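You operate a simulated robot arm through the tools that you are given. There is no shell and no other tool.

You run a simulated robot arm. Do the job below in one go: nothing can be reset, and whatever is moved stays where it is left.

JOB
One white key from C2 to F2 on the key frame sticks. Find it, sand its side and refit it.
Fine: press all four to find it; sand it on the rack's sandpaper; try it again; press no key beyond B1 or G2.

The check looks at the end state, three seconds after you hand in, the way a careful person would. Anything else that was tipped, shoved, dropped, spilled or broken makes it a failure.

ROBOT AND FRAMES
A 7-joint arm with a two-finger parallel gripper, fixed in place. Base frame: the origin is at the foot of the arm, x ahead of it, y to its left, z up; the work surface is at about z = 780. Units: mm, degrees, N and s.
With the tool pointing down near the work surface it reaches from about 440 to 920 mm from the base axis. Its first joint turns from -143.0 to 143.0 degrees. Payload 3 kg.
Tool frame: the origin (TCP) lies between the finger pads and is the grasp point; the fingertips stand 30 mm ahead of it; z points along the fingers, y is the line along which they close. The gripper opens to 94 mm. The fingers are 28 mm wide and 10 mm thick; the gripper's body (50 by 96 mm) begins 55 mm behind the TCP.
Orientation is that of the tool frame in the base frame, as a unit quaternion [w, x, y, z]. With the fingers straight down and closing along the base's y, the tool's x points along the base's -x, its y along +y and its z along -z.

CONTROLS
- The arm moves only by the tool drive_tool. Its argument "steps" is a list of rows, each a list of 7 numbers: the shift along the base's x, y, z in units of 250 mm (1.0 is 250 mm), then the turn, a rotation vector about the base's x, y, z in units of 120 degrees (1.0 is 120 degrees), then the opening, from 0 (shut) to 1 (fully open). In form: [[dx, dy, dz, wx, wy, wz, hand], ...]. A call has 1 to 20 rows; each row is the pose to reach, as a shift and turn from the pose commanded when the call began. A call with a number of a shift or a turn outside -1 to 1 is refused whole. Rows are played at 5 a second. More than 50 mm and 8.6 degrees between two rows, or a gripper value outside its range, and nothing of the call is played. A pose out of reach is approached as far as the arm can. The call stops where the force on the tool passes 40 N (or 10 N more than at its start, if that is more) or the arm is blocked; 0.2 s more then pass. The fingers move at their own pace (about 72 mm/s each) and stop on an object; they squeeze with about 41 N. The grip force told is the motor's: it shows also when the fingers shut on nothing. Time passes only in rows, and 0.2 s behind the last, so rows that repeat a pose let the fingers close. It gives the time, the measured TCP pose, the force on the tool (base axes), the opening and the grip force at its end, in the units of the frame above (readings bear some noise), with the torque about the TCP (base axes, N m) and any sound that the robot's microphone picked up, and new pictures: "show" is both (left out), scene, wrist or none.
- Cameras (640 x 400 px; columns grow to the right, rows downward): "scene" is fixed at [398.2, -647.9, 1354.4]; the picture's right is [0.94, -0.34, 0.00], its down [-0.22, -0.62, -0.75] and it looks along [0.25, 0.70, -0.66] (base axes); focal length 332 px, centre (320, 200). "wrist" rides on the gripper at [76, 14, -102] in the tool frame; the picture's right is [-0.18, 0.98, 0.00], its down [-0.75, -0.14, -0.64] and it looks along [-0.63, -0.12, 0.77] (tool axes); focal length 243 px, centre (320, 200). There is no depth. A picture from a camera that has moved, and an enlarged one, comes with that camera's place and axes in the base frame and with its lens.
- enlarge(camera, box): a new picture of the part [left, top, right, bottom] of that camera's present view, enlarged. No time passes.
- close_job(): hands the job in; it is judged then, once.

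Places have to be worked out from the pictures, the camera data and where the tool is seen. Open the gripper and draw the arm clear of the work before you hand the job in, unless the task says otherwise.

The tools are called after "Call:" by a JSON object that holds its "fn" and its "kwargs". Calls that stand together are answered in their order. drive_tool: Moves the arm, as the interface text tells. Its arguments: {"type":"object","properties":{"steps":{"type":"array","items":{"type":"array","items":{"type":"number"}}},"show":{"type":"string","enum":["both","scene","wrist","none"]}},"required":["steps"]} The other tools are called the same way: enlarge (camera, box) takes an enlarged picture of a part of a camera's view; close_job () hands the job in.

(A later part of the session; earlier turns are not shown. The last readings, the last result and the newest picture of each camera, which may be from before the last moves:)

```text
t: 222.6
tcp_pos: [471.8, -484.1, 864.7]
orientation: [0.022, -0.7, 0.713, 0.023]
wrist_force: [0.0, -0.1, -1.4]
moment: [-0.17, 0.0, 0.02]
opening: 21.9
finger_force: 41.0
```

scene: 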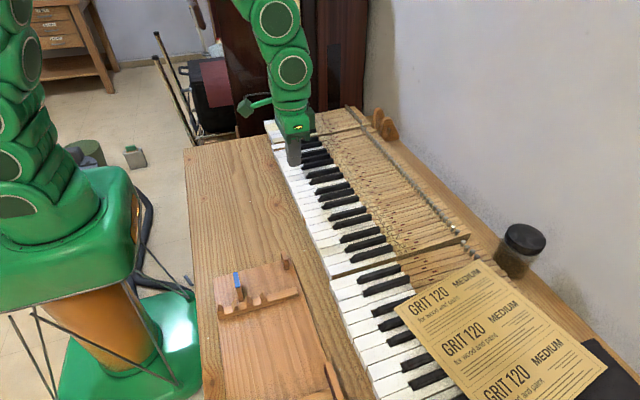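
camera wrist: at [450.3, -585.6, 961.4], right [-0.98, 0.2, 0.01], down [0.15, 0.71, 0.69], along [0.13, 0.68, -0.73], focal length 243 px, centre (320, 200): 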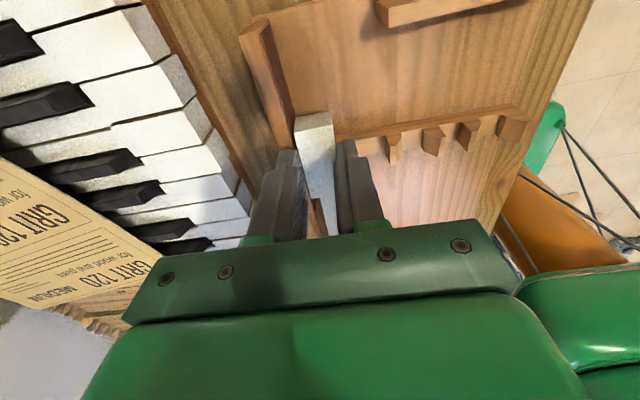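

Still no contact; I look closely at the gap and the key in the fingers.

Call:
{"fn": "enlarge", "kwargs": {"camera": "wrist", "box": [240, 60, 360, 160]}}

Call:
{"fn": "enlarge", "kwargs": {"camera": "wrist", "box": [140, 0, 400, 200]}}

Call:
{"fn": "enlarge", "kwargs": {"camera": "scene", "box": [200, 230, 360, 400]}}

```text
4.00 times, centred on (300, 110) of wrist
camera zoom: at [455.1, -565.5, 961.5], right [-0.98, 0.2, 0.01], down [0.15, 0.71, 0.69], along [0.13, 0.68, -0.73], focal length 970 px, centre (400, 560)
```

zoom: 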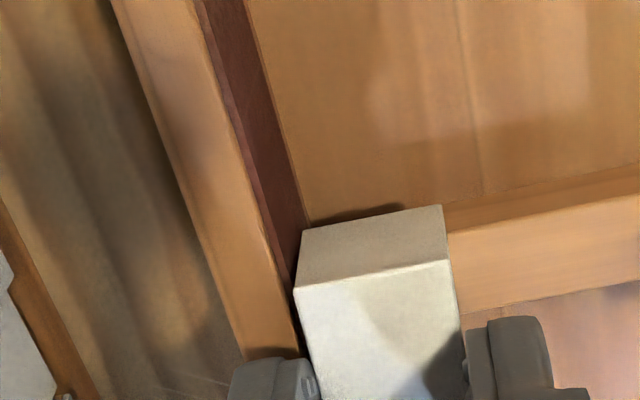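

```text
2.00 times, centred on (270, 100) of wrist
camera zoom: at [455.1, -565.5, 961.5], right [-0.98, 0.2, 0.01], down [0.15, 0.71, 0.69], along [0.13, 0.68, -0.73], focal length 485 px, centre (420, 400)
```

zoom: 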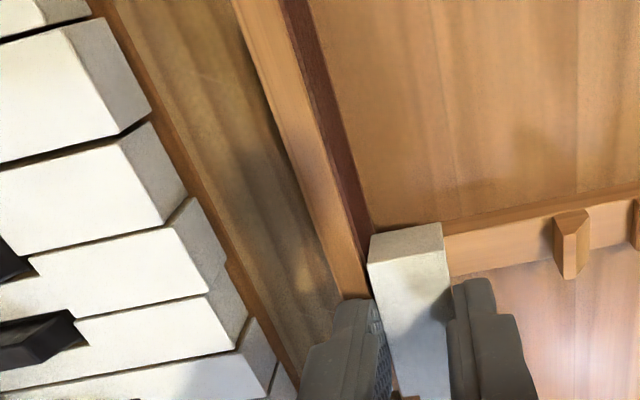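

```text
2.35 times, centred on (280, 315) of scene
camera zoom: at [398.2, -647.9, 1354.4], right [0.94, -0.34, 0.0], down [-0.22, -0.62, -0.75], along [0.25, 0.7, -0.66], focal length 780 px, centre (414, -71)
```

zoom: 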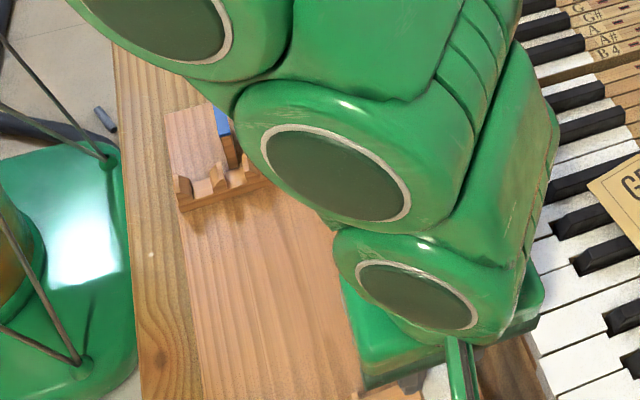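

Contact is hard to hold over long strokes, so I change to short, quick ±5 mm strokes at one place with a minute advance. First I regain contact.

Call:
{"fn": "drive_tool", "kwargs": {"steps": [[0.0008, 0, 0, 0, 0, 0, 0.1], [0.0016, 0, 0, 0, 0, 0, 0.1], [0.0024, 0, 0, 0, 0, 0, 0.1]], "show": "none"}}

Call:
{"fn": "drive_tool", "kwargs": {"steps": [[0.0006, 0, 0, 0, 0, 0, 0.1], [0.0012, 0, 0, 0, 0, 0, 0.1]], "show": "none"}}

```text
t: 223.4
tcp_pos: [471.5, -484.4, 863.9]
orientation: [0.022, -0.701, 0.712, 0.023]
wrist_force: [-0.5, 0.3, -0.2]
moment: [-0.15, -0.03, -0.01]
opening: 21.7
finger_force: 41.2
```

```text
t: 224.0
tcp_pos: [471.7, -484.1, 865.0]
orientation: [0.023, -0.7, 0.713, 0.022]
wrist_force: [-0.6, -0.2, -0.3]
moment: [-0.15, -0.01, 0.0]
opening: 21.6
finger_force: 41.3
```

Not yet touching; continuing the fine advance.

Call:
{"fn": "drive_tool", "kwargs": {"steps": [[0.0006, 0, 0, 0, 0, 0, 0.1], [0.0012, 0, 0, 0, 0, 0, 0.1], [0.0018, 0, 0, 0, 0, 0, 0.1]], "show": "none"}}

Call:
{"fn": "drive_tool", "kwargs": {"steps": [[0.0006, 0, 0, 0, 0, 0, 0.1], [0.0012, 0, 0, 0, 0, 0, 0.1], [0.0018, 0, 0, 0, 0, 0, 0.1]], "show": "none"}}

```text
t: 224.8
tcp_pos: [472.8, -484.4, 864.4]
orientation: [0.022, -0.7, 0.713, 0.022]
wrist_force: [-3.0, -0.2, -2.2]
moment: [-0.2, 0.18, 0.11]
opening: 21.6
finger_force: 41.2
```

```text
t: 225.6
tcp_pos: [473.0, -483.6, 862.8]
orientation: [0.022, -0.7, 0.713, 0.023]
wrist_force: [-4.5, 2.1, -0.3]
moment: [-0.08, 0.23, 0.12]
opening: 21.8
finger_force: 41.2
```

Contact at 4.5 N. Now quick ±5 mm strokes in place.

Call:
{"fn": "drive_tool", "kwargs": {"steps": [[0.0005, -0.02, 0, 0, 0, 0, 0.1], [0.0002, 0, 0, 0, 0, 0, 0.1], [0.0004, -0.02, 0, 0, 0, 0, 0.1], [0.0004, 0, 0, 0, 0, 0, 0.1], [0.0006, -0.02, 0, 0, 0, 0, 0.1], [0.0006, 0, 0, 0, 0, 0, 0.1], [0.0008, -0.02, 0, 0, 0, 0, 0.1], [0.0008, 0, 0, 0, 0, 0, 0.1], [0.001, -0.02, 0, 0, 0, 0, 0.1], [0.001, 0, 0, 0, 0, 0, 0.1]], "show": "none"}}

```text
t: 227.8
tcp_pos: [472.5, -484.1, 863.4]
orientation: [0.022, -0.7, 0.714, 0.023]
wrist_force: [0.0, -0.3, -1.1]
moment: [-0.14, 0.01, 0.03]
opening: 21.8
finger_force: 40.7
```

The strokes nudge the rack ahead. I repeat compact sets: a slow 0.5 mm advance to regain contact, then quick ±6 mm strokes, twice per call.

Call:
{"fn": "drive_tool", "kwargs": {"steps": [[0.0006, 0, 0, 0, 0, 0, 0.1], [0.0012, 0, 0, 0, 0, 0, 0.1], [0.0018, 0, 0, 0, 0, 0, 0.1], [0.0018, -0.02, 0, 0, 0, 0, 0.1], [0.0019, -0.04, 0, 0, 0, 0, 0.1], [0.002, -0.02, 0, 0, 0, 0, 0.1], [0.0021, 0, 0, 0, 0, 0, 0.1], [0.0022, -0.02, 0, 0, 0, 0, 0.1], [0.0023, -0.04, 0, 0, 0, 0, 0.1], [0.0024, -0.02, 0, 0, 0, 0, 0.1], [0.0026, 0, 0, 0, 0, 0, 0.1], [0.003, 0, 0, 0, 0, 0, 0.1], [0.0034, -0.02, 0, 0, 0, 0, 0.1], [0.0035, -0.04, 0, 0, 0, 0, 0.1], [0.0036, -0.02, 0, 0, 0, 0, 0.1], [0.0037, 0, 0, 0, 0, 0, 0.1], [0.0038, -0.02, 0, 0, 0, 0, 0.1], [0.0039, -0.04, 0, 0, 0, 0, 0.1], [0.004, -0.02, 0, 0, 0, 0, 0.1], [0.0042, 0, 0, 0, 0, 0, 0.1]], "show": "none"}}

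```text
t: 232.0
tcp_pos: [474.7, -484.3, 863.8]
orientation: [0.021, -0.701, 0.713, 0.024]
wrist_force: [-0.1, 0.2, -0.6]
moment: [-0.18, 0.01, -0.01]
opening: 22.0
finger_force: 41.5
```

Call:
{"fn": "drive_tool", "kwargs": {"steps": [[0.0006, 0, 0, 0, 0, 0, 0.1], [0.0012, 0, 0, 0, 0, 0, 0.1], [0.0018, 0, 0, 0, 0, 0, 0.1], [0.0021, -0.02, 0, 0, 0, 0, 0.1], [0.0022, -0.04, 0, 0, 0, 0, 0.1], [0.0023, -0.02, 0, 0, 0, 0, 0.1], [0.0024, 0, 0, 0, 0, 0, 0.1], [0.0025, -0.02, 0, 0, 0, 0, 0.1], [0.0026, -0.04, 0, 0, 0, 0, 0.1]], "show": "none"}}

```text
t: 234.0
tcp_pos: [476.7, -494.4, 863.5]
orientation: [0.022, -0.7, 0.714, 0.022]
wrist_force: [-2.2, 0.5, -1.5]
moment: [-0.14, 0.12, 0.07]
opening: 21.7
finger_force: 41.0
```

Contact present (about 2–3 N) at the -y end of these strokes. I continue from here with more short strokes around this place.

Call:
{"fn": "drive_tool", "kwargs": {"steps": [[0.0003, 0.016, 0, 0, 0, 0, 0.1], [0.0006, 0.032, 0, 0, 0, 0, 0.1], [0.0005, 0.016, 0, 0, 0, 0, 0.1], [0.0004, 0, 0, 0, 0, 0, 0.1], [0.0006, -0.016, 0, 0, 0, 0, 0.1], [0.0007, -0.032, 0, 0, 0, 0, 0.1], [0.0007, -0.016, 0, 0, 0, 0, 0.1], [0.0008, 0, 0, 0, 0, 0, 0.1], [0.0011, 0.016, 0, 0, 0, 0, 0.1], [0.0014, 0.032, 0, 0, 0, 0, 0.1], [0.0013, 0.016, 0, 0, 0, 0, 0.1], [0.0012, 0, 0, 0, 0, 0, 0.1], [0.0013, -0.016, 0, 0, 0, 0, 0.1], [0.0014, -0.032, 0, 0, 0, 0, 0.1], [0.0015, -0.016, 0, 0, 0, 0, 0.1], [0.0016, 0, 0, 0, 0, 0, 0.1]], "show": "none"}}

```text
t: 237.4
tcp_pos: [475.0, -495.7, 864.4]
orientation: [0.021, -0.7, 0.713, 0.022]
wrist_force: [0.4, 0.1, -0.2]
moment: [-0.17, -0.01, 0.0]
opening: 21.7
finger_force: 41.0
```

Lost again. I try slow one-way strokes (35 mm toward -y) with continuous tiny advance, reading the force at the end.

Call:
{"fn": "drive_tool", "kwargs": {"steps": [[0.0006, 0, 0, 0, 0, 0, 0.1], [0.0012, 0, 0, 0, 0, 0, 0.1], [0.0016, -0.01, 0, 0, 0, 0, 0.1], [0.0018, -0.02, 0, 0, 0, 0, 0.1], [0.002, -0.03, 0, 0, 0, 0, 0.1], [0.0022, -0.04, 0, 0, 0, 0, 0.1], [0.0024, -0.05, 0, 0, 0, 0, 0.1], [0.0026, -0.06, 0, 0, 0, 0, 0.1], [0.0028, -0.07, 0, 0, 0, 0, 0.1], [0.003, -0.08, 0, 0, 0, 0, 0.1], [0.0032, -0.09, 0, 0, 0, 0, 0.1], [0.0034, -0.1, 0, 0, 0, 0, 0.1], [0.0036, -0.11, 0, 0, 0, 0, 0.1], [0.0038, -0.12, 0, 0, 0, 0, 0.1]], "show": "none"}}

```text
t: 240.4
tcp_pos: [477.0, -525.6, 865.2]
orientation: [0.022, -0.701, 0.713, 0.022]
wrist_force: [-1.3, -0.8, -2.2]
moment: [-0.19, 0.07, 0.0]
opening: 21.6
finger_force: 41.3
```

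Contact maintained (~2 N). Now the same slowly back toward +y.

Call:
{"fn": "drive_tool", "kwargs": {"steps": [[0.0004, 0.01, 0, 0, 0, 0, 0.1], [0.0008, 0.02, 0, 0, 0, 0, 0.1], [0.0012, 0.03, 0, 0, 0, 0, 0.1], [0.0016, 0.04, 0, 0, 0, 0, 0.1], [0.002, 0.05, 0, 0, 0, 0, 0.1], [0.0024, 0.06, 0, 0, 0, 0, 0.1], [0.0028, 0.07, 0, 0, 0, 0, 0.1], [0.0032, 0.08, 0, 0, 0, 0, 0.1], [0.0036, 0.09, 0, 0, 0, 0, 0.1], [0.004, 0.1, 0, 0, 0, 0, 0.1], [0.0044, 0.11, 0, 0, 0, 0, 0.1], [0.0048, 0.12, 0, 0, 0, 0, 0.1]], "show": "none"}}

```text
t: 243.0
tcp_pos: [478.2, -494.0, 863.1]
orientation: [0.022, -0.701, 0.713, 0.023]
wrist_force: [-0.4, 0.6, -0.9]
moment: [-0.12, 0.01, 0.01]
opening: 21.7
finger_force: 40.7
```

I stop here (rack ~8 mm off again), back away, and inspect the marks at the reference spot.

Call:
{"fn": "drive_tool", "kwargs": {"steps": [[-0.03, 0, 0, 0, 0, 0, 0.1], [-0.06, 0, 0.06, 0, 0, 0, 0.1], [-0.08, 0, 0.2, 0, 0, 0, 0.1], [-0.08, 0.04, 0.34, -0.01, 0, 0, 0.1], [-0.04, 0.14, 0.46, -0.02, 0, 0, 0.1], [0, 0.27, 0.53, -0.03, 0, 0, 0.1], [0.04, 0.4, 0.53, -0.03, 0, 0, 0.1], [0.08, 0.53, 0.53, -0.03, 0, 0, 0.1], [0.12, 0.66, 0.53, -0.03, 0, 0, 0.1], [0.16, 0.79, 0.53, -0.03, 0, 0, 0.1], [0.2, 0.92, 0.53, -0.03, 0, 0, 0.1], [0.22, 1.0, 0.53, -0.03, 0, 0, 0.1]], "show": "none"}}

Call:
{"fn": "drive_tool", "kwargs": {"steps": [[0.02, 0.12, 0, 0, 0, -0.02, 0.1], [0.03, 0.25, 0, 0, 0, -0.08, 0.1], [0.03, 0.38, 0, 0, 0, -0.14, 0.1], [0.03, 0.5, 0, 0, 0, -0.2, 0.1], [0.03, 0.6, 0, 0, 0, -0.26, 0.1], [0.03, 0.608, 0, 0, 0, -0.32, 0.1], [0.03, 0.608, 0, 0, 0, -0.38, 0.1], [0.03, 0.608, 0, 0, 0, -0.44, 0.1], [0.03, 0.608, 0, 0, 0, -0.5, 0.1], [0.03, 0.608, 0, 0, 0, -0.56, 0.1], [0.03, 0.608, 0, 0, 0, -0.62, 0.1], [0.03, 0.608, 0, 0, 0, -0.68, 0.1], [0.03, 0.608, 0, 0, 0, -0.7417, 0.1], [0.03, 0.608, 0, 0, 0, -0.7417, 0.1]], "show": "scene"}}

Call:
{"fn": "enlarge", "kwargs": {"camera": "scene", "box": [278, 145, 310, 170]}}

Call:
{"fn": "enlarge", "kwargs": {"camera": "scene", "box": [280, 340, 376, 400]}}

```text
t: 245.6
tcp_pos: [532.3, -242.1, 995.6]
orientation: [0.0, -0.701, 0.713, 0.0]
wrist_force: [-0.4, -1.1, -0.9]
moment: [-0.15, 0.0, 0.01]
opening: 21.7
finger_force: 41.0
```

```text
t: 248.6
tcp_pos: [539.3, -93.1, 996.2]
orientation: [0.0, 0.001, 1.0, 0.0]
wrist_force: [-0.3, 0.0, -0.7]
moment: [-0.01, 0.13, -0.04]
opening: 21.5
finger_force: 40.7
```

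scene: 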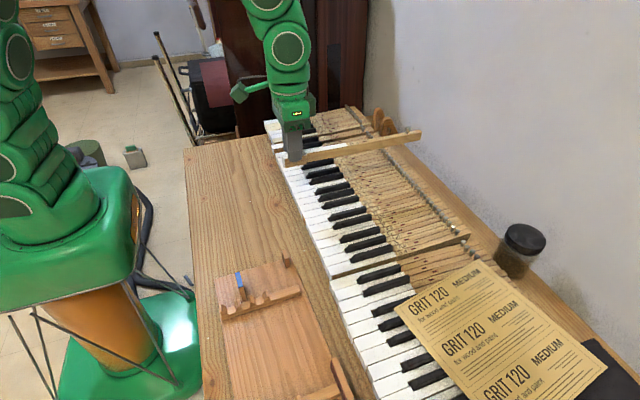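

```text
16.00 times, centred on (294, 158) of scene
camera zoom: at [398.2, -647.9, 1354.4], right [0.94, -0.34, 0.0], down [-0.22, -0.62, -0.75], along [0.25, 0.7, -0.66], focal length 5304 px, centre (736, 880)
```

zoom: 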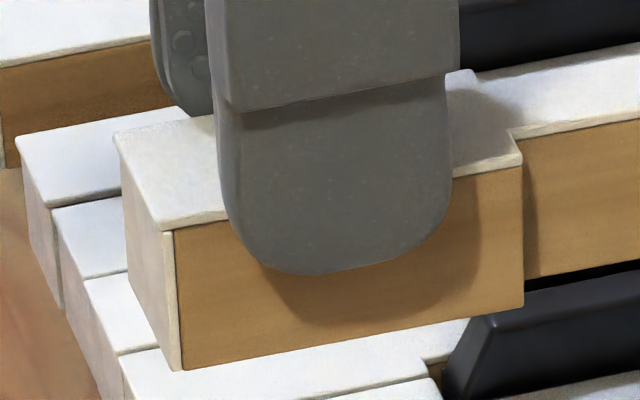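

```text
6.67 times, centred on (328, 370) of scene
camera zoom: at [398.2, -647.9, 1354.4], right [0.94, -0.34, 0.0], down [-0.22, -0.62, -0.75], along [0.25, 0.7, -0.66], focal length 2210 px, centre (267, -933)
```

zoom: 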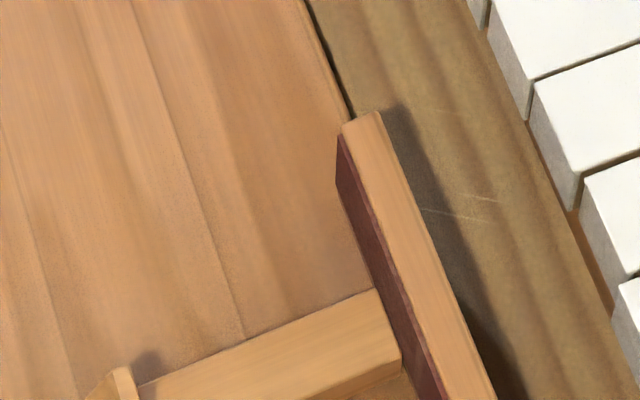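

The rub marks on D2's right side are now completely gone. I bring D2 back over its slot and compare with the reference pictures taken at lifting.

Call:
{"fn": "drive_tool", "kwargs": {"steps": [[0.02, 0.12, 0, 0, 0, 0, 0.1], [0.04, 0.25, 0, 0, 0, 0, 0.1], [0.06, 0.38, 0, 0, 0, 0, 0.1], [0.08, 0.51, 0, 0, 0, 0, 0.1], [0.1, 0.64, 0, 0, 0, 0, 0.1], [0.12, 0.77, 0, 0, 0, 0, 0.1], [0.124, 0.9, 0, 0, 0, 0, 0.1], [0.124, 1.0, 0, 0, 0, 0, 0.1], [0.124, 1.0, -0.14, 0, 0, 0, 0.1], [0.124, 1.0, -0.28, 0, 0, 0, 0.1], [0.124, 1.0, -0.38, 0, 0, 0, 0.1], [0.124, 1.0, -0.44, 0, 0, 0, 0.1], [0.124, 1.0, -0.44, 0, 0, 0, 0.1]], "show": "none"}}

Call:
{"fn": "enlarge", "kwargs": {"camera": "wrist", "box": [265, 75, 395, 160]}}

Call:
{"fn": "enlarge", "kwargs": {"camera": "scene", "box": [262, 105, 342, 155]}}

Call:
{"fn": "enlarge", "kwargs": {"camera": "scene", "box": [310, 100, 390, 150]}}

```text
t: 251.4
tcp_pos: [571.0, 157.9, 885.3]
orientation: [0.0, 0.0, 1.0, 0.0]
wrist_force: [-0.6, 0.7, 0.0]
moment: [0.04, 0.2, -0.01]
opening: 21.6
finger_force: 41.4
```

```text
4.71 times, centred on (330, 118) of wrist
camera zoom: at [493.6, 172.2, 987.3], right [0.18, 0.98, 0.0], down [0.75, -0.14, 0.64], along [0.63, -0.12, -0.77], focal length 1142 px, centre (273, 588)
```

zoom: 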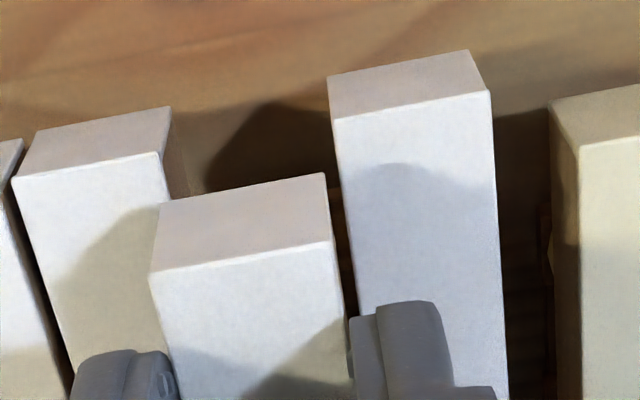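

```text
8.00 times, centred on (302, 130) of scene
camera zoom: at [398.2, -647.9, 1354.4], right [0.94, -0.34, 0.0], down [-0.22, -0.62, -0.75], along [0.25, 0.7, -0.66], focal length 2652 px, centre (464, 760)
```

zoom: 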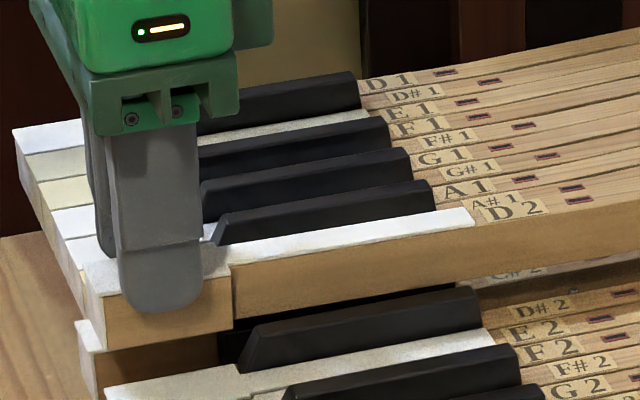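

```text
8.00 times, centred on (350, 125) of scene
camera zoom: at [398.2, -647.9, 1354.4], right [0.94, -0.34, 0.0], down [-0.22, -0.62, -0.75], along [0.25, 0.7, -0.66], focal length 2652 px, centre (80, 800)
```

zoom: 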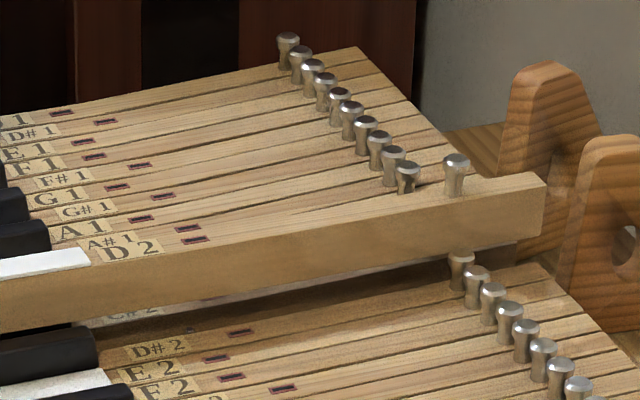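

Droop is ~1.2° again and lateral offset ~0.75 mm; fore–aft matches. I apply the tail-up pitch and +0.7 mm in y, then compare.

Call:
{"fn": "drive_tool", "kwargs": {"steps": [[0, 0.001, 0, 0, -0.004, 0, 0.1], [0, 0.0028, 0, 0, -0.008, 0, 0.1], [0, 0.0028, 0, 0, -0.01, 0, 0.1], [0, 0.0028, 0, 0, -0.01, 0, 0.1]], "show": "none"}}

Call:
{"fn": "enlarge", "kwargs": {"camera": "wrist", "box": [265, 75, 395, 160]}}

Call:
{"fn": "enlarge", "kwargs": {"camera": "scene", "box": [310, 100, 390, 150]}}

Call:
{"fn": "enlarge", "kwargs": {"camera": "scene", "box": [262, 105, 342, 155]}}

```text
t: 252.4
tcp_pos: [570.2, 158.5, 885.7]
orientation: [0.011, 0.001, 1.0, 0.0]
wrist_force: [-0.4, 0.7, -1.2]
moment: [0.0, 0.19, -0.02]
opening: 21.4
finger_force: 41.1
```

```text
4.71 times, centred on (330, 118) of wrist
camera zoom: at [492.1, 173.1, 986.1], right [0.18, 0.98, 0.0], down [0.74, -0.14, 0.66], along [0.65, -0.12, -0.75], focal length 1142 px, centre (273, 588)
```

zoom: 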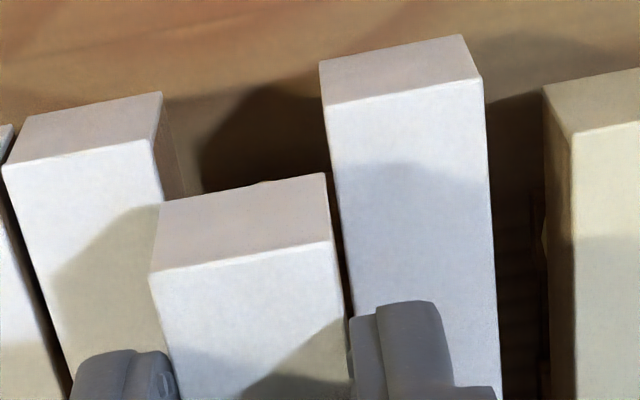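

```text
8.00 times, centred on (350, 125) of scene
camera zoom: at [398.2, -647.9, 1354.4], right [0.94, -0.34, 0.0], down [-0.22, -0.62, -0.75], along [0.25, 0.7, -0.66], focal length 2652 px, centre (80, 800)
```

zoom: 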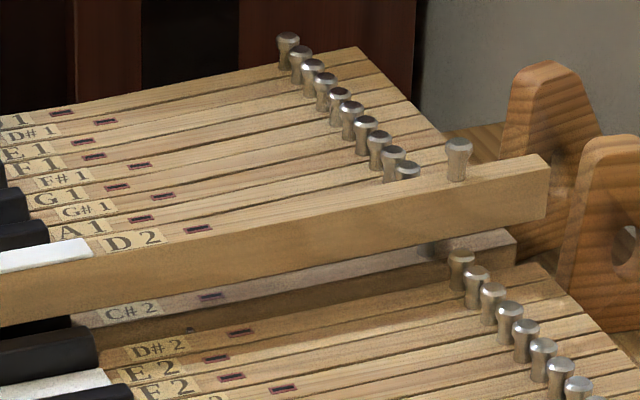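

```text
8.00 times, centred on (302, 130) of scene
camera zoom: at [398.2, -647.9, 1354.4], right [0.94, -0.34, 0.0], down [-0.22, -0.62, -0.75], along [0.25, 0.7, -0.66], focal length 2652 px, centre (464, 760)
```

zoom: 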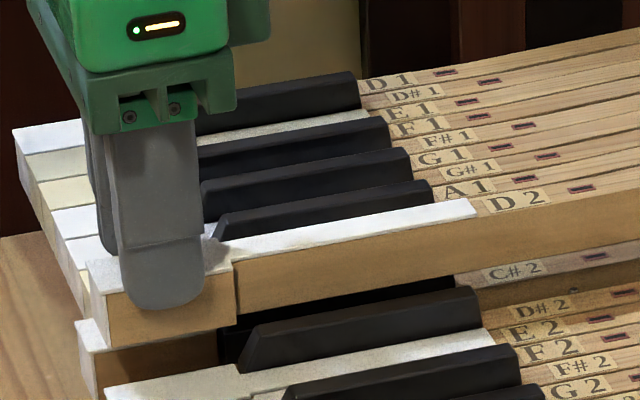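

By close-up measurement the key stands ~3 mm too far in +x and 0.4 mm in +y relative to its neighbours. I correct (-2.5, -0.5) mm.

Call:
{"fn": "drive_tool", "kwargs": {"steps": [[-0.005, -0.001, 0, 0, 0, 0, 0.1], [-0.01, -0.002, 0, 0, 0, 0, 0.1], [-0.01, -0.002, 0, 0, 0, 0, 0.1], [-0.01, -0.002, 0, 0, 0, 0, 0.1]], "show": "none"}}

Call:
{"fn": "enlarge", "kwargs": {"camera": "wrist", "box": [265, 75, 395, 160]}}

Call:
{"fn": "enlarge", "kwargs": {"camera": "scene", "box": [310, 100, 390, 150]}}

```text
t: 253.4
tcp_pos: [567.8, 158.0, 885.5]
orientation: [0.01, -0.001, 1.0, 0.0]
wrist_force: [0.6, 0.7, -0.9]
moment: [-0.01, 0.14, 0.03]
opening: 21.5
finger_force: 40.6
```

```text
4.71 times, centred on (330, 118) of wrist
camera zoom: at [489.8, 173.1, 985.8], right [0.18, 0.98, 0.0], down [0.74, -0.14, 0.66], along [0.65, -0.12, -0.75], focal length 1142 px, centre (273, 588)
```

zoom: 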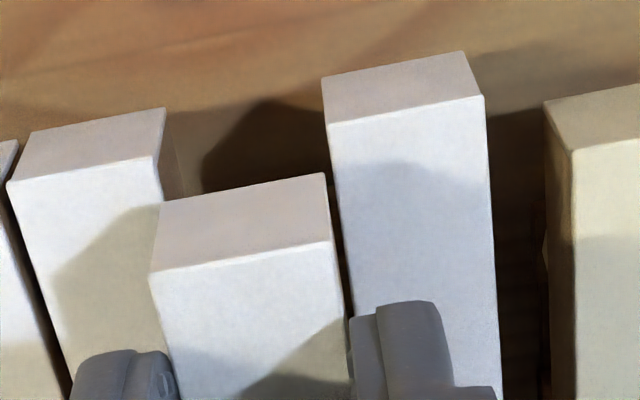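

```text
8.00 times, centred on (350, 125) of scene
camera zoom: at [398.2, -647.9, 1354.4], right [0.94, -0.34, 0.0], down [-0.22, -0.62, -0.75], along [0.25, 0.7, -0.66], focal length 2652 px, centre (80, 800)
```

zoom: 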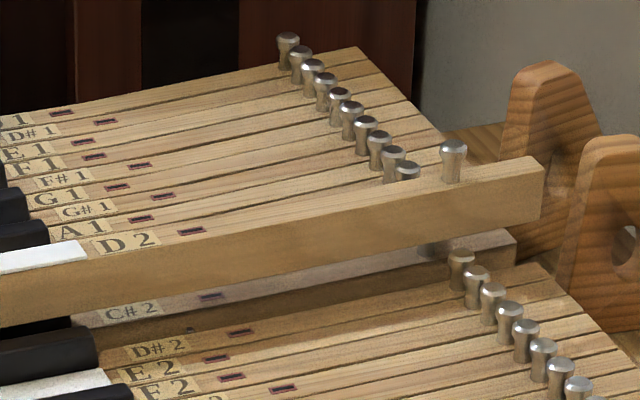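

Nearly there: +0.9 mm in x, +0.4 mm in y. I correct (-0.7, -0.5) and lower 8 mm.

Call:
{"fn": "drive_tool", "kwargs": {"steps": [[-0.0014, -0.001, 0, 0, 0, 0, 0.1], [-0.0028, -0.002, 0, 0, 0, 0, 0.1], [-0.0028, -0.002, -0.01, 0, 0, 0, 0.1], [-0.0028, -0.002, -0.02, 0, 0, 0, 0.1], [-0.0028, -0.002, -0.032, 0, 0, 0, 0.1], [-0.0028, -0.002, -0.032, 0, 0, 0, 0.1]], "show": "none"}}

Call:
{"fn": "enlarge", "kwargs": {"camera": "wrist", "box": [265, 75, 395, 160]}}

Call:
{"fn": "enlarge", "kwargs": {"camera": "scene", "box": [310, 100, 390, 150]}}

```text
t: 254.8
tcp_pos: [568.6, 157.4, 877.9]
orientation: [0.01, -0.001, 1.0, 0.0]
wrist_force: [0.1, -0.1, -0.5]
moment: [0.03, 0.15, 0.02]
opening: 21.7
finger_force: 40.9
```

```text
4.71 times, centred on (330, 118) of wrist
camera zoom: at [489.9, 172.8, 978.5], right [0.18, 0.98, 0.0], down [0.74, -0.14, 0.66], along [0.65, -0.12, -0.75], focal length 1142 px, centre (273, 588)
```

zoom: 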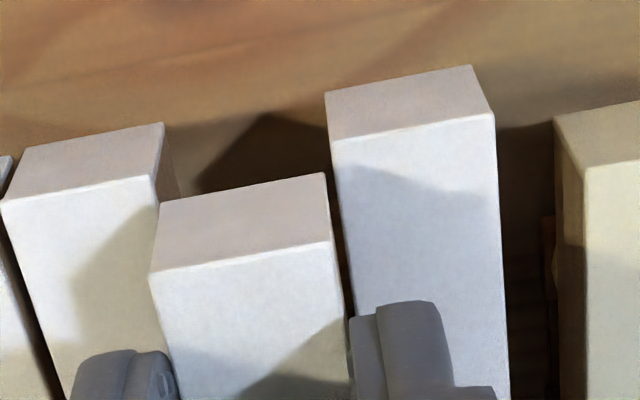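

```text
8.00 times, centred on (350, 125) of scene
camera zoom: at [398.2, -647.9, 1354.4], right [0.94, -0.34, 0.0], down [-0.22, -0.62, -0.75], along [0.25, 0.7, -0.66], focal length 2652 px, centre (80, 800)
```

zoom: 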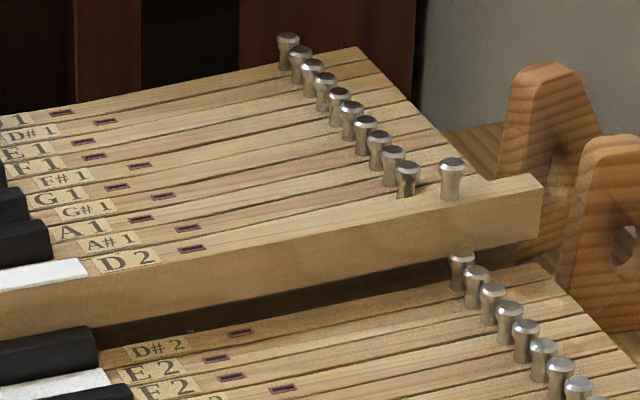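

Lateral is right (+0.1 mm); x still +1.3 mm. I shift -1.2 mm in x and lower 9 mm more.

Call:
{"fn": "drive_tool", "kwargs": {"steps": [[-0.0024, 0, 0, 0, 0, 0, 0.1], [-0.0048, 0, 0, 0, 0, 0, 0.1], [-0.0048, 0, -0.012, 0, 0, 0, 0.1], [-0.0048, 0, -0.024, 0, 0, 0, 0.1], [-0.0048, 0, -0.036, 0, 0, 0, 0.1], [-0.0048, 0, -0.036, 0, 0, 0, 0.1]], "show": "none"}}

Call:
{"fn": "enlarge", "kwargs": {"camera": "wrist", "box": [265, 75, 395, 160]}}

Call:
{"fn": "enlarge", "kwargs": {"camera": "scene", "box": [310, 100, 390, 150]}}

```text
t: 256.2
tcp_pos: [567.9, 157.3, 870.3]
orientation: [0.011, -0.001, 1.0, 0.0]
wrist_force: [-0.3, -0.3, -1.2]
moment: [0.0, 0.17, 0.01]
opening: 21.5
finger_force: 40.5
```

```text
4.71 times, centred on (330, 118) of wrist
camera zoom: at [488.7, 173.4, 969.9], right [0.18, 0.98, 0.0], down [0.74, -0.14, 0.66], along [0.65, -0.12, -0.75], focal length 1142 px, centre (273, 588)
```

zoom: 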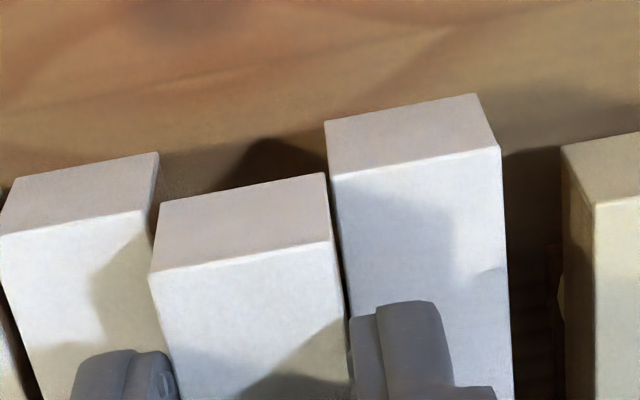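

```text
8.00 times, centred on (350, 125) of scene
camera zoom: at [398.2, -647.9, 1354.4], right [0.94, -0.34, 0.0], down [-0.22, -0.62, -0.75], along [0.25, 0.7, -0.66], focal length 2652 px, centre (80, 800)
```

zoom: 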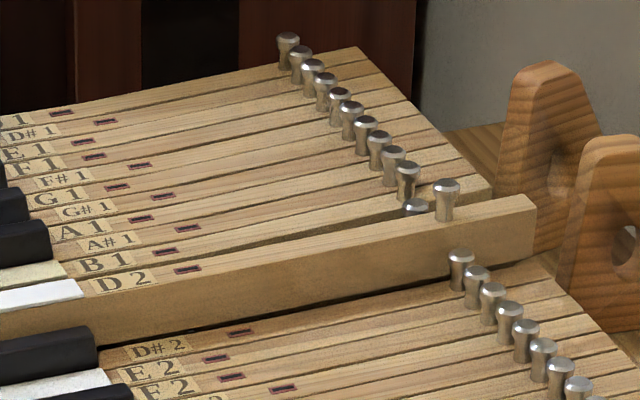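

x is right now; lateral drifted to +0.8 mm. I shift y by -0.8 mm and re-measure.

Call:
{"fn": "drive_tool", "kwargs": {"steps": [[0, -0.0016, 0, 0, 0, 0, 0.1], [0, -0.0032, 0, 0, 0, 0, 0.1], [0, -0.0032, 0, 0, 0, 0, 0.1], [0, -0.0032, 0, 0, 0, 0, 0.1]], "show": "none"}}

Call:
{"fn": "enlarge", "kwargs": {"camera": "wrist", "box": [265, 75, 395, 160]}}

```text
t: 257.2
tcp_pos: [565.5, 159.4, 869.7]
orientation: [0.01, 0.0, 1.0, 0.001]
wrist_force: [-0.3, 0.0, -0.3]
moment: [0.01, 0.13, -0.04]
opening: 21.7
finger_force: 40.9
```

```text
4.71 times, centred on (330, 118) of wrist
camera zoom: at [488.1, 172.4, 970.0], right [0.18, 0.98, 0.0], down [0.74, -0.14, 0.66], along [0.65, -0.12, -0.75], focal length 1142 px, centre (273, 588)
```

zoom: 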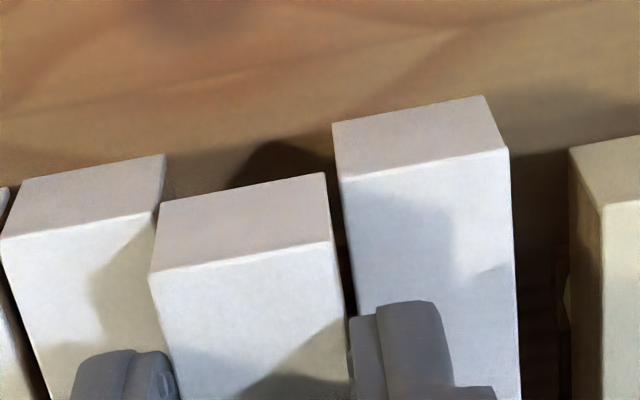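

Centred (-0.3 mm). I lower 10 mm further.

Call:
{"fn": "drive_tool", "kwargs": {"steps": [[0, 0, -0.012, 0, 0, 0, 0.1], [0, 0, -0.024, 0, 0, 0, 0.1], [0, 0, -0.036, 0, 0, 0, 0.1], [0, 0, -0.04, 0, 0, 0, 0.1], [0, 0, -0.04, 0, 0, 0, 0.1]], "show": "none"}}

Call:
{"fn": "enlarge", "kwargs": {"camera": "wrist", "box": [265, 75, 395, 160]}}

```text
t: 258.4
tcp_pos: [568.2, 157.0, 859.2]
orientation: [0.011, -0.001, 1.0, 0.001]
wrist_force: [29.3, 0.0, 4.1]
moment: [-0.02, -1.73, -0.06]
opening: 21.8
finger_force: 41.4
```

```text
4.71 times, centred on (330, 118) of wrist
camera zoom: at [488.4, 171.9, 960.1], right [0.18, 0.98, 0.01], down [0.74, -0.14, 0.66], along [0.65, -0.12, -0.75], focal length 1142 px, centre (273, 588)
```

zoom: 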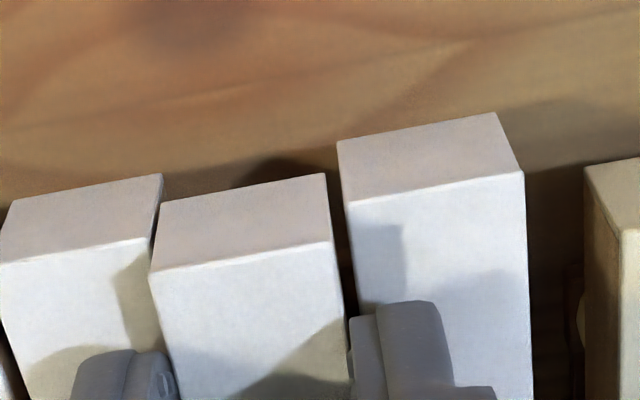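

Strong +29 N push in x from a pin: the key must shift +x. I ease it in small steps.

Call:
{"fn": "drive_tool", "kwargs": {"steps": [[0.0014, 0, 0.002, 0, 0, 0, 0.1], [0.0028, 0, 0.002, 0, 0, 0, 0.1], [0.0028, 0, 0.002, 0, 0, 0, 0.1]], "show": "none"}}

Call:
{"fn": "drive_tool", "kwargs": {"steps": [[0.0014, 0, 0, 0, 0, 0, 0.1], [0.002, 0, 0, 0, 0, 0, 0.1], [0.002, 0, 0, 0, 0, 0, 0.1]], "show": "none"}}

```text
t: 259.2
tcp_pos: [566.7, 157.7, 859.9]
orientation: [0.011, 0.0, 1.0, 0.0]
wrist_force: [38.0, -0.5, -3.3]
moment: [-0.04, -1.08, -0.19]
opening: 21.8
finger_force: 41.1
```

```text
t: 260.0
tcp_pos: [567.6, 157.2, 859.3]
orientation: [0.01, 0.0, 1.0, 0.0]
wrist_force: [19.7, 1.0, 0.9]
moment: [0.01, -1.0, 0.13]
opening: 21.6
finger_force: 40.7
```

The force is falling as I ease +x; another 0.5 mm.

Call:
{"fn": "drive_tool", "kwargs": {"steps": [[0.001, 0, 0, 0, 0, 0, 0.1], [0.0022, 0, 0, 0, 0, 0, 0.1], [0.0022, 0, 0, 0, 0, 0, 0.1]], "show": "none"}}

```text
t: 260.8
tcp_pos: [567.6, 155.5, 859.9]
orientation: [0.009, 0.0, 1.0, 0.0]
wrist_force: [4.5, 1.4, -1.4]
moment: [0.09, 0.16, 0.28]
opening: 21.8
finger_force: 41.5
```

Almost relieved (4.5 N). A further +0.2 mm in x and +0.3 mm in y (balance pin pushes slightly +y).

Call:
{"fn": "drive_tool", "kwargs": {"steps": [[0.0008, 0.0012, 0, 0, 0, 0, 0.1], [0.0008, 0.0012, 0, 0, 0, 0, 0.1], [0.0008, 0.0012, 0, 0, 0, 0, 0.1]], "show": "none"}}

Call:
{"fn": "enlarge", "kwargs": {"camera": "scene", "box": [310, 100, 390, 150]}}

Call:
{"fn": "enlarge", "kwargs": {"camera": "wrist", "box": [265, 75, 395, 160]}}

```text
t: 261.6
tcp_pos: [569.3, 155.5, 861.3]
orientation: [0.01, 0.0, 1.0, 0.0]
wrist_force: [-2.0, 0.8, -1.1]
moment: [-0.02, 0.28, 0.03]
opening: 21.7
finger_force: 40.9
```

```text
8.00 times, centred on (350, 125) of scene
camera zoom: at [398.2, -647.9, 1354.4], right [0.94, -0.34, 0.0], down [-0.22, -0.62, -0.75], along [0.25, 0.7, -0.66], focal length 2652 px, centre (80, 800)
```

zoom: 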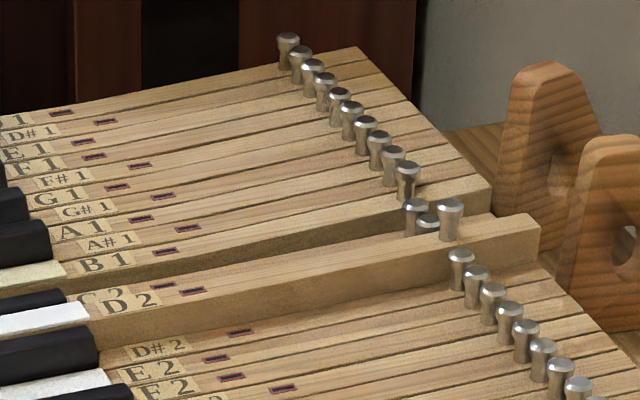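

```text
4.71 times, centred on (330, 118) of wrist
camera zoom: at [490.2, 171.1, 960.5], right [0.18, 0.98, 0.0], down [0.74, -0.14, 0.66], along [0.65, -0.12, -0.75], focal length 1142 px, centre (273, 588)
```

zoom: 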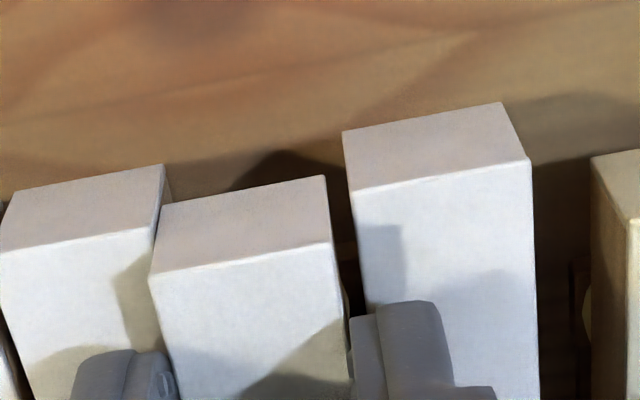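

Free again, but the key has drifted ~1.7 mm toward E2. I shift y by +1.3 mm and re-check.

Call:
{"fn": "drive_tool", "kwargs": {"steps": [[0, 0.0026, 0, 0, 0, 0, 0.1], [0, 0.0052, 0, 0, 0, 0, 0.1], [0, 0.0052, 0, 0, 0, 0, 0.1], [0, 0.0052, 0, 0, 0, 0, 0.1]], "show": "none"}}

Call:
{"fn": "enlarge", "kwargs": {"camera": "wrist", "box": [265, 75, 395, 160]}}

```text
t: 262.6
tcp_pos: [568.9, 157.7, 859.5]
orientation: [0.011, -0.001, 1.0, 0.0]
wrist_force: [-3.1, 0.1, -0.4]
moment: [0.0, 0.3, -0.02]
opening: 21.8
finger_force: 41.4
```

```text
4.71 times, centred on (330, 118) of wrist
camera zoom: at [490.1, 172.8, 960.6], right [0.18, 0.98, 0.0], down [0.74, -0.14, 0.66], along [0.65, -0.12, -0.75], focal length 1142 px, centre (273, 588)
```

zoom: 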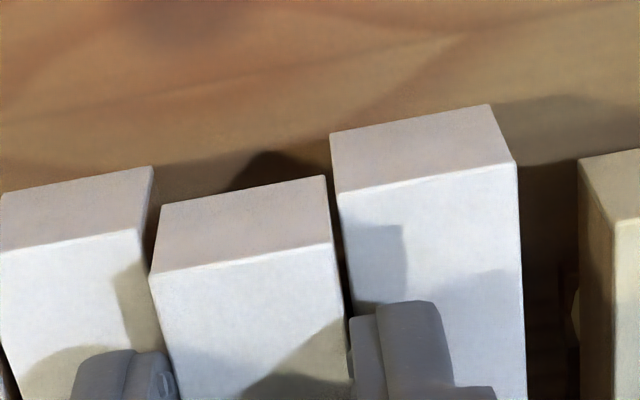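

Centred (-0.2 mm). Slight -3 N in x: I ease -0.15 mm and lower 4 mm.

Call:
{"fn": "drive_tool", "kwargs": {"steps": [[-0.0006, 0, -0.004, 0, 0, 0, 0.1], [-0.0006, 0, -0.01, 0, 0, 0, 0.1], [-0.0006, 0, -0.016, 0, 0, 0, 0.1], [-0.0006, 0, -0.016, 0, 0, 0, 0.1]], "show": "none"}}

```text
t: 263.6
tcp_pos: [569.5, 158.7, 856.8]
orientation: [0.011, 0.001, 1.0, 0.0]
wrist_force: [0.9, -2.6, 0.0]
moment: [-0.12, 0.06, -0.33]
opening: 21.8
finger_force: 41.0
```

Fy -2.6 N at the balance pin, as in the first refit: I shift y by -0.5 mm and go on down 4 mm.

Call:
{"fn": "drive_tool", "kwargs": {"steps": [[0, -0.002, 0, 0, 0, 0, 0.1], [0, -0.002, -0.004, 0, 0, 0, 0.1], [0, -0.002, -0.01, 0, 0, 0, 0.1], [0, -0.002, -0.014, 0, 0, 0, 0.1], [0, -0.002, -0.014, 0, 0, 0, 0.1]], "show": "none"}}

Call:
{"fn": "enlarge", "kwargs": {"camera": "scene", "box": [310, 100, 390, 150]}}

Call:
{"fn": "enlarge", "kwargs": {"camera": "wrist", "box": [265, 75, 395, 160]}}

```text
t: 264.8
tcp_pos: [568.9, 159.1, 852.0]
orientation: [0.011, -0.001, 1.0, 0.0]
wrist_force: [-1.5, -0.9, -0.8]
moment: [-0.02, 0.18, -0.08]
opening: 21.6
finger_force: 41.5
```

```text
8.00 times, centred on (350, 125) of scene
camera zoom: at [398.2, -647.9, 1354.4], right [0.94, -0.34, 0.0], down [-0.22, -0.62, -0.75], along [0.25, 0.7, -0.66], focal length 2652 px, centre (80, 800)
```

zoom: 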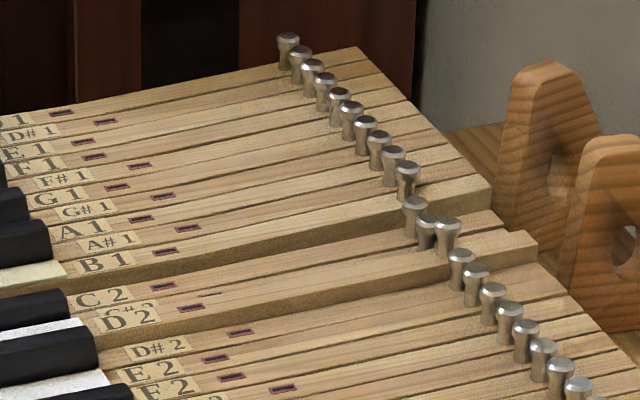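

```text
4.71 times, centred on (330, 118) of wrist
camera zoom: at [490.1, 172.9, 952.7], right [0.18, 0.98, 0.0], down [0.74, -0.14, 0.66], along [0.65, -0.12, -0.75], focal length 1142 px, centre (273, 588)
```

zoom: 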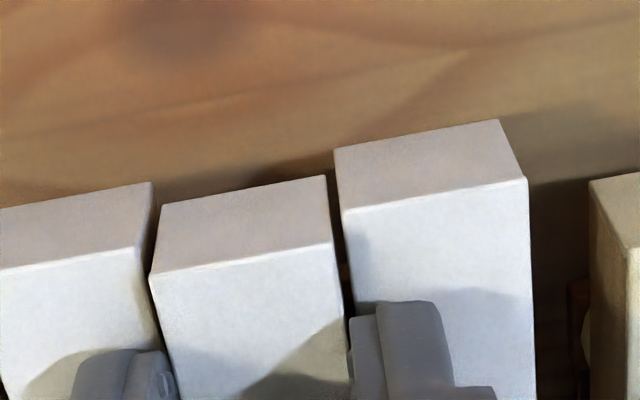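

Good and free. The tail is ~4 mm higher than the head relative to the seat, so I lower 4 mm while taking out 0.6° of the pitch.

Call:
{"fn": "drive_tool", "kwargs": {"steps": [[0, 0, -0.004, 0, 0.0015, 0, 0.1], [0, 0, -0.008, 0, 0.003, 0, 0.1], [0, 0, -0.012, 0, 0.0045, 0, 0.1], [0, 0, -0.016, 0, 0.005, 0, 0.1], [0, 0, -0.016, 0, 0.005, 0, 0.1]], "show": "none"}}

Call:
{"fn": "enlarge", "kwargs": {"camera": "scene", "box": [310, 100, 390, 150]}}

Call:
{"fn": "enlarge", "kwargs": {"camera": "wrist", "box": [265, 75, 395, 160]}}

```text
t: 266.0
tcp_pos: [570.2, 158.8, 849.5]
orientation: [0.005, -0.001, 1.0, 0.001]
wrist_force: [-0.7, -1.0, 1.4]
moment: [0.01, -0.46, -0.05]
opening: 21.7
finger_force: 41.1
```

```text
8.00 times, centred on (350, 125) of scene
camera zoom: at [398.2, -647.9, 1354.4], right [0.94, -0.34, 0.0], down [-0.22, -0.62, -0.75], along [0.25, 0.7, -0.66], focal length 2652 px, centre (80, 800)
```

zoom: 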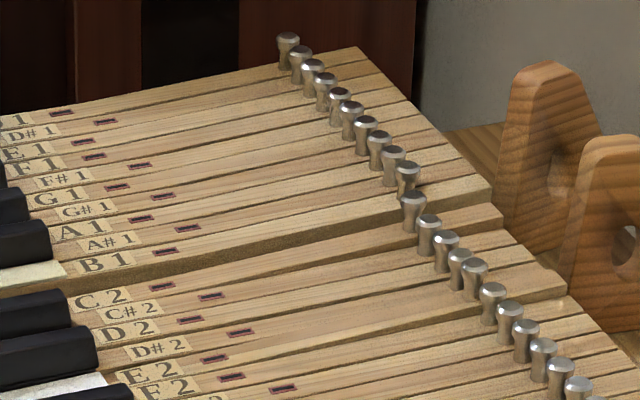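

```text
4.71 times, centred on (330, 118) of wrist
camera zoom: at [491.2, 172.9, 950.0], right [0.18, 0.98, 0.0], down [0.75, -0.14, 0.65], along [0.64, -0.12, -0.76], focal length 1142 px, centre (273, 588)
```

zoom: 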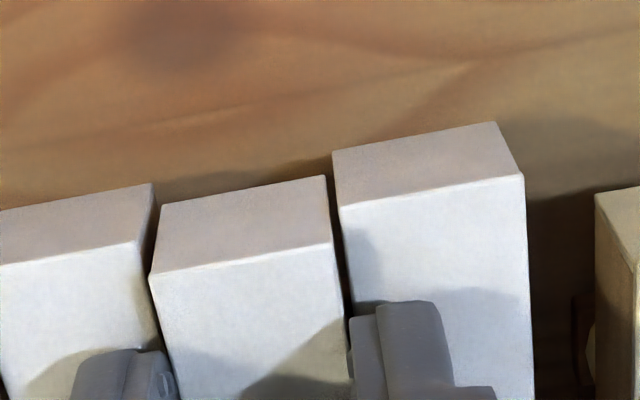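

The tail is seated (capstan in line). I bring the head down 2 mm about the balance point, then release.

Call:
{"fn": "drive_tool", "kwargs": {"steps": [[0, 0, -0.003, 0, -0.002, 0, 0.1], [0, 0, -0.006, 0, -0.004, 0, 0.1], [0, 0, -0.008, 0, -0.0055, 0, 0.1], [0, 0, -0.008, 0, -0.0055, 0, 0.1]], "show": "none"}}

Call:
{"fn": "drive_tool", "kwargs": {"steps": [[0, 0, 0, 0, 0, 0, 0.26], [0, 0, 0, 0, 0, 0, 0.29], [0, 0, 0, 0, 0, 0, 0.29], [0, 0, 0.012, 0, 0, 0, 0.29], [0, 0, 0.024, 0, 0, 0, 0.29], [0, 0, 0.04, 0, 0.0055, 0, 0.29], [0, 0, 0.07, 0, 0.0105, 0, 0.29], [0, 0, 0.12, 0, 0.0105, 0, 0.29], [0, 0, 0.12, 0, 0.0105, 0, 0.29]], "show": "wrist"}}

Call:
{"fn": "enlarge", "kwargs": {"camera": "wrist", "box": [220, 80, 420, 220]}}

Call:
{"fn": "enlarge", "kwargs": {"camera": "scene", "box": [262, 105, 342, 155]}}

Call:
{"fn": "enlarge", "kwargs": {"camera": "scene", "box": [310, 100, 390, 150]}}

```text
t: 267.0
tcp_pos: [569.4, 158.8, 846.2]
orientation: [0.011, 0.0, 1.0, 0.0]
wrist_force: [-14.4, -3.9, 7.6]
moment: [-0.07, -0.35, -0.07]
opening: 21.8
finger_force: 40.7
```

```text
t: 269.0
tcp_pos: [570.3, 156.7, 875.5]
orientation: [0.001, 0.0, 1.0, 0.0]
wrist_force: [-0.3, 0.7, -0.7]
moment: [-0.04, -0.03, -0.01]
opening: 27.5
finger_force: 0.0
camera wrist: at [492.4, 172.4, 977.4], right [0.18, 0.98, 0.0], down [0.75, -0.14, 0.64], along [0.63, -0.12, -0.77], focal length 243 px, centre (320, 200)
```

wrist: 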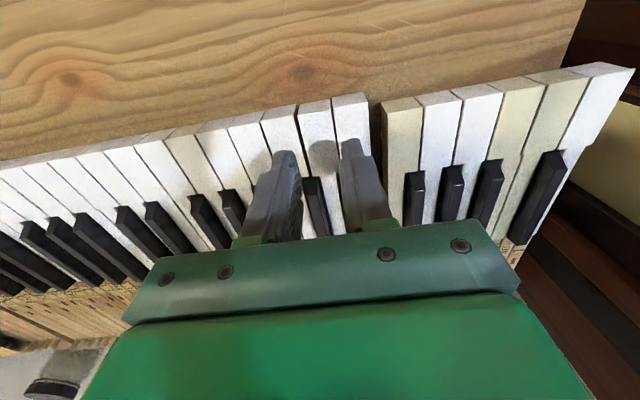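

```text
2.86 times, centred on (320, 150) of wrist
camera zoom: at [492.4, 172.4, 977.4], right [0.18, 0.98, 0.0], down [0.75, -0.14, 0.64], along [0.63, -0.12, -0.77], focal length 693 px, centre (320, 343)
```

zoom: 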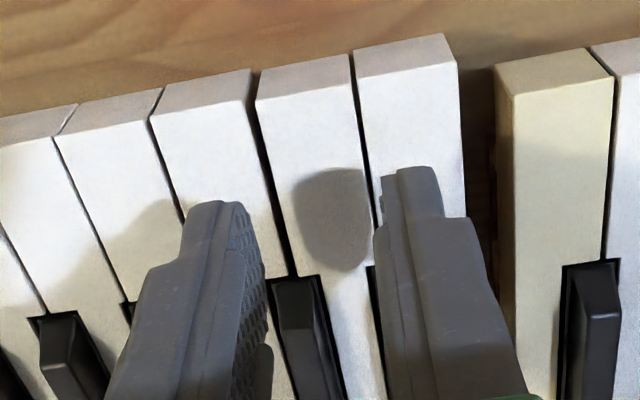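

```text
8.00 times, centred on (302, 130) of scene
camera zoom: at [398.2, -647.9, 1354.4], right [0.94, -0.34, 0.0], down [-0.22, -0.62, -0.75], along [0.25, 0.7, -0.66], focal length 2652 px, centre (464, 760)
```

zoom: 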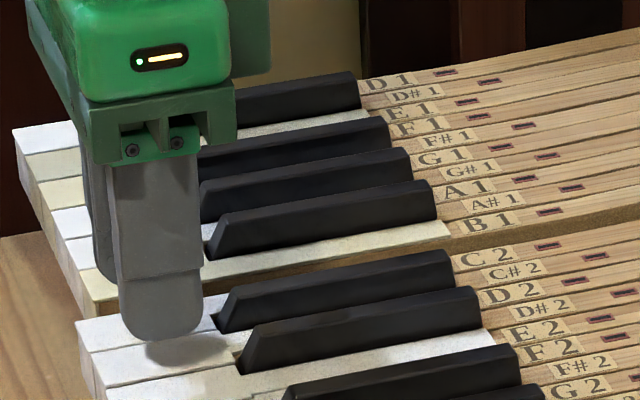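

```text
8.00 times, centred on (350, 125) of scene
camera zoom: at [398.2, -647.9, 1354.4], right [0.94, -0.34, 0.0], down [-0.22, -0.62, -0.75], along [0.25, 0.7, -0.66], focal length 2652 px, centre (80, 800)
```

zoom: 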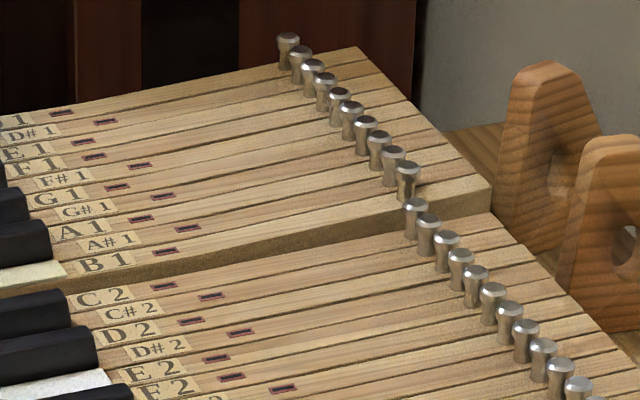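

D2 is seated level with its neighbours. Now the try: shut fingers over D2, check alignment, press and release.

Call:
{"fn": "drive_tool", "kwargs": {"steps": [[-0.01, 0.005, 0, 0, 0, 0, 0.1], [-0.02, 0.005, -0.01, 0, 0, 0, 0], [-0.02, 0.005, -0.03, 0, 0, 0, 0], [-0.02, 0.005, -0.036, 0, 0, 0, 0], [-0.02, 0.005, -0.036, 0, 0, 0, 0]], "show": "none"}}

Call:
{"fn": "enlarge", "kwargs": {"camera": "wrist", "box": [220, 90, 400, 220]}}

```text
t: 270.2
tcp_pos: [564.4, 158.4, 866.4]
orientation: [0.0, 0.0, 1.0, -0.001]
wrist_force: [-0.3, -0.6, -0.2]
moment: [0.05, 0.01, 0.02]
opening: 0.1
finger_force: 34.0
```

```text
3.08 times, centred on (310, 155) of wrist
camera zoom: at [487.5, 173.5, 968.8], right [0.18, 0.98, 0.0], down [0.75, -0.14, 0.64], along [0.63, -0.12, -0.77], focal length 746 px, centre (351, 338)
```

zoom: 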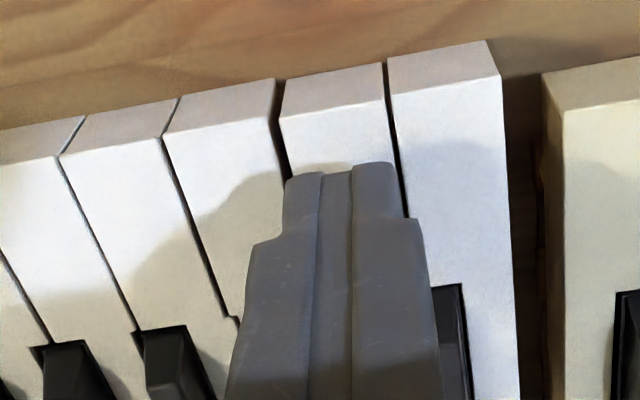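

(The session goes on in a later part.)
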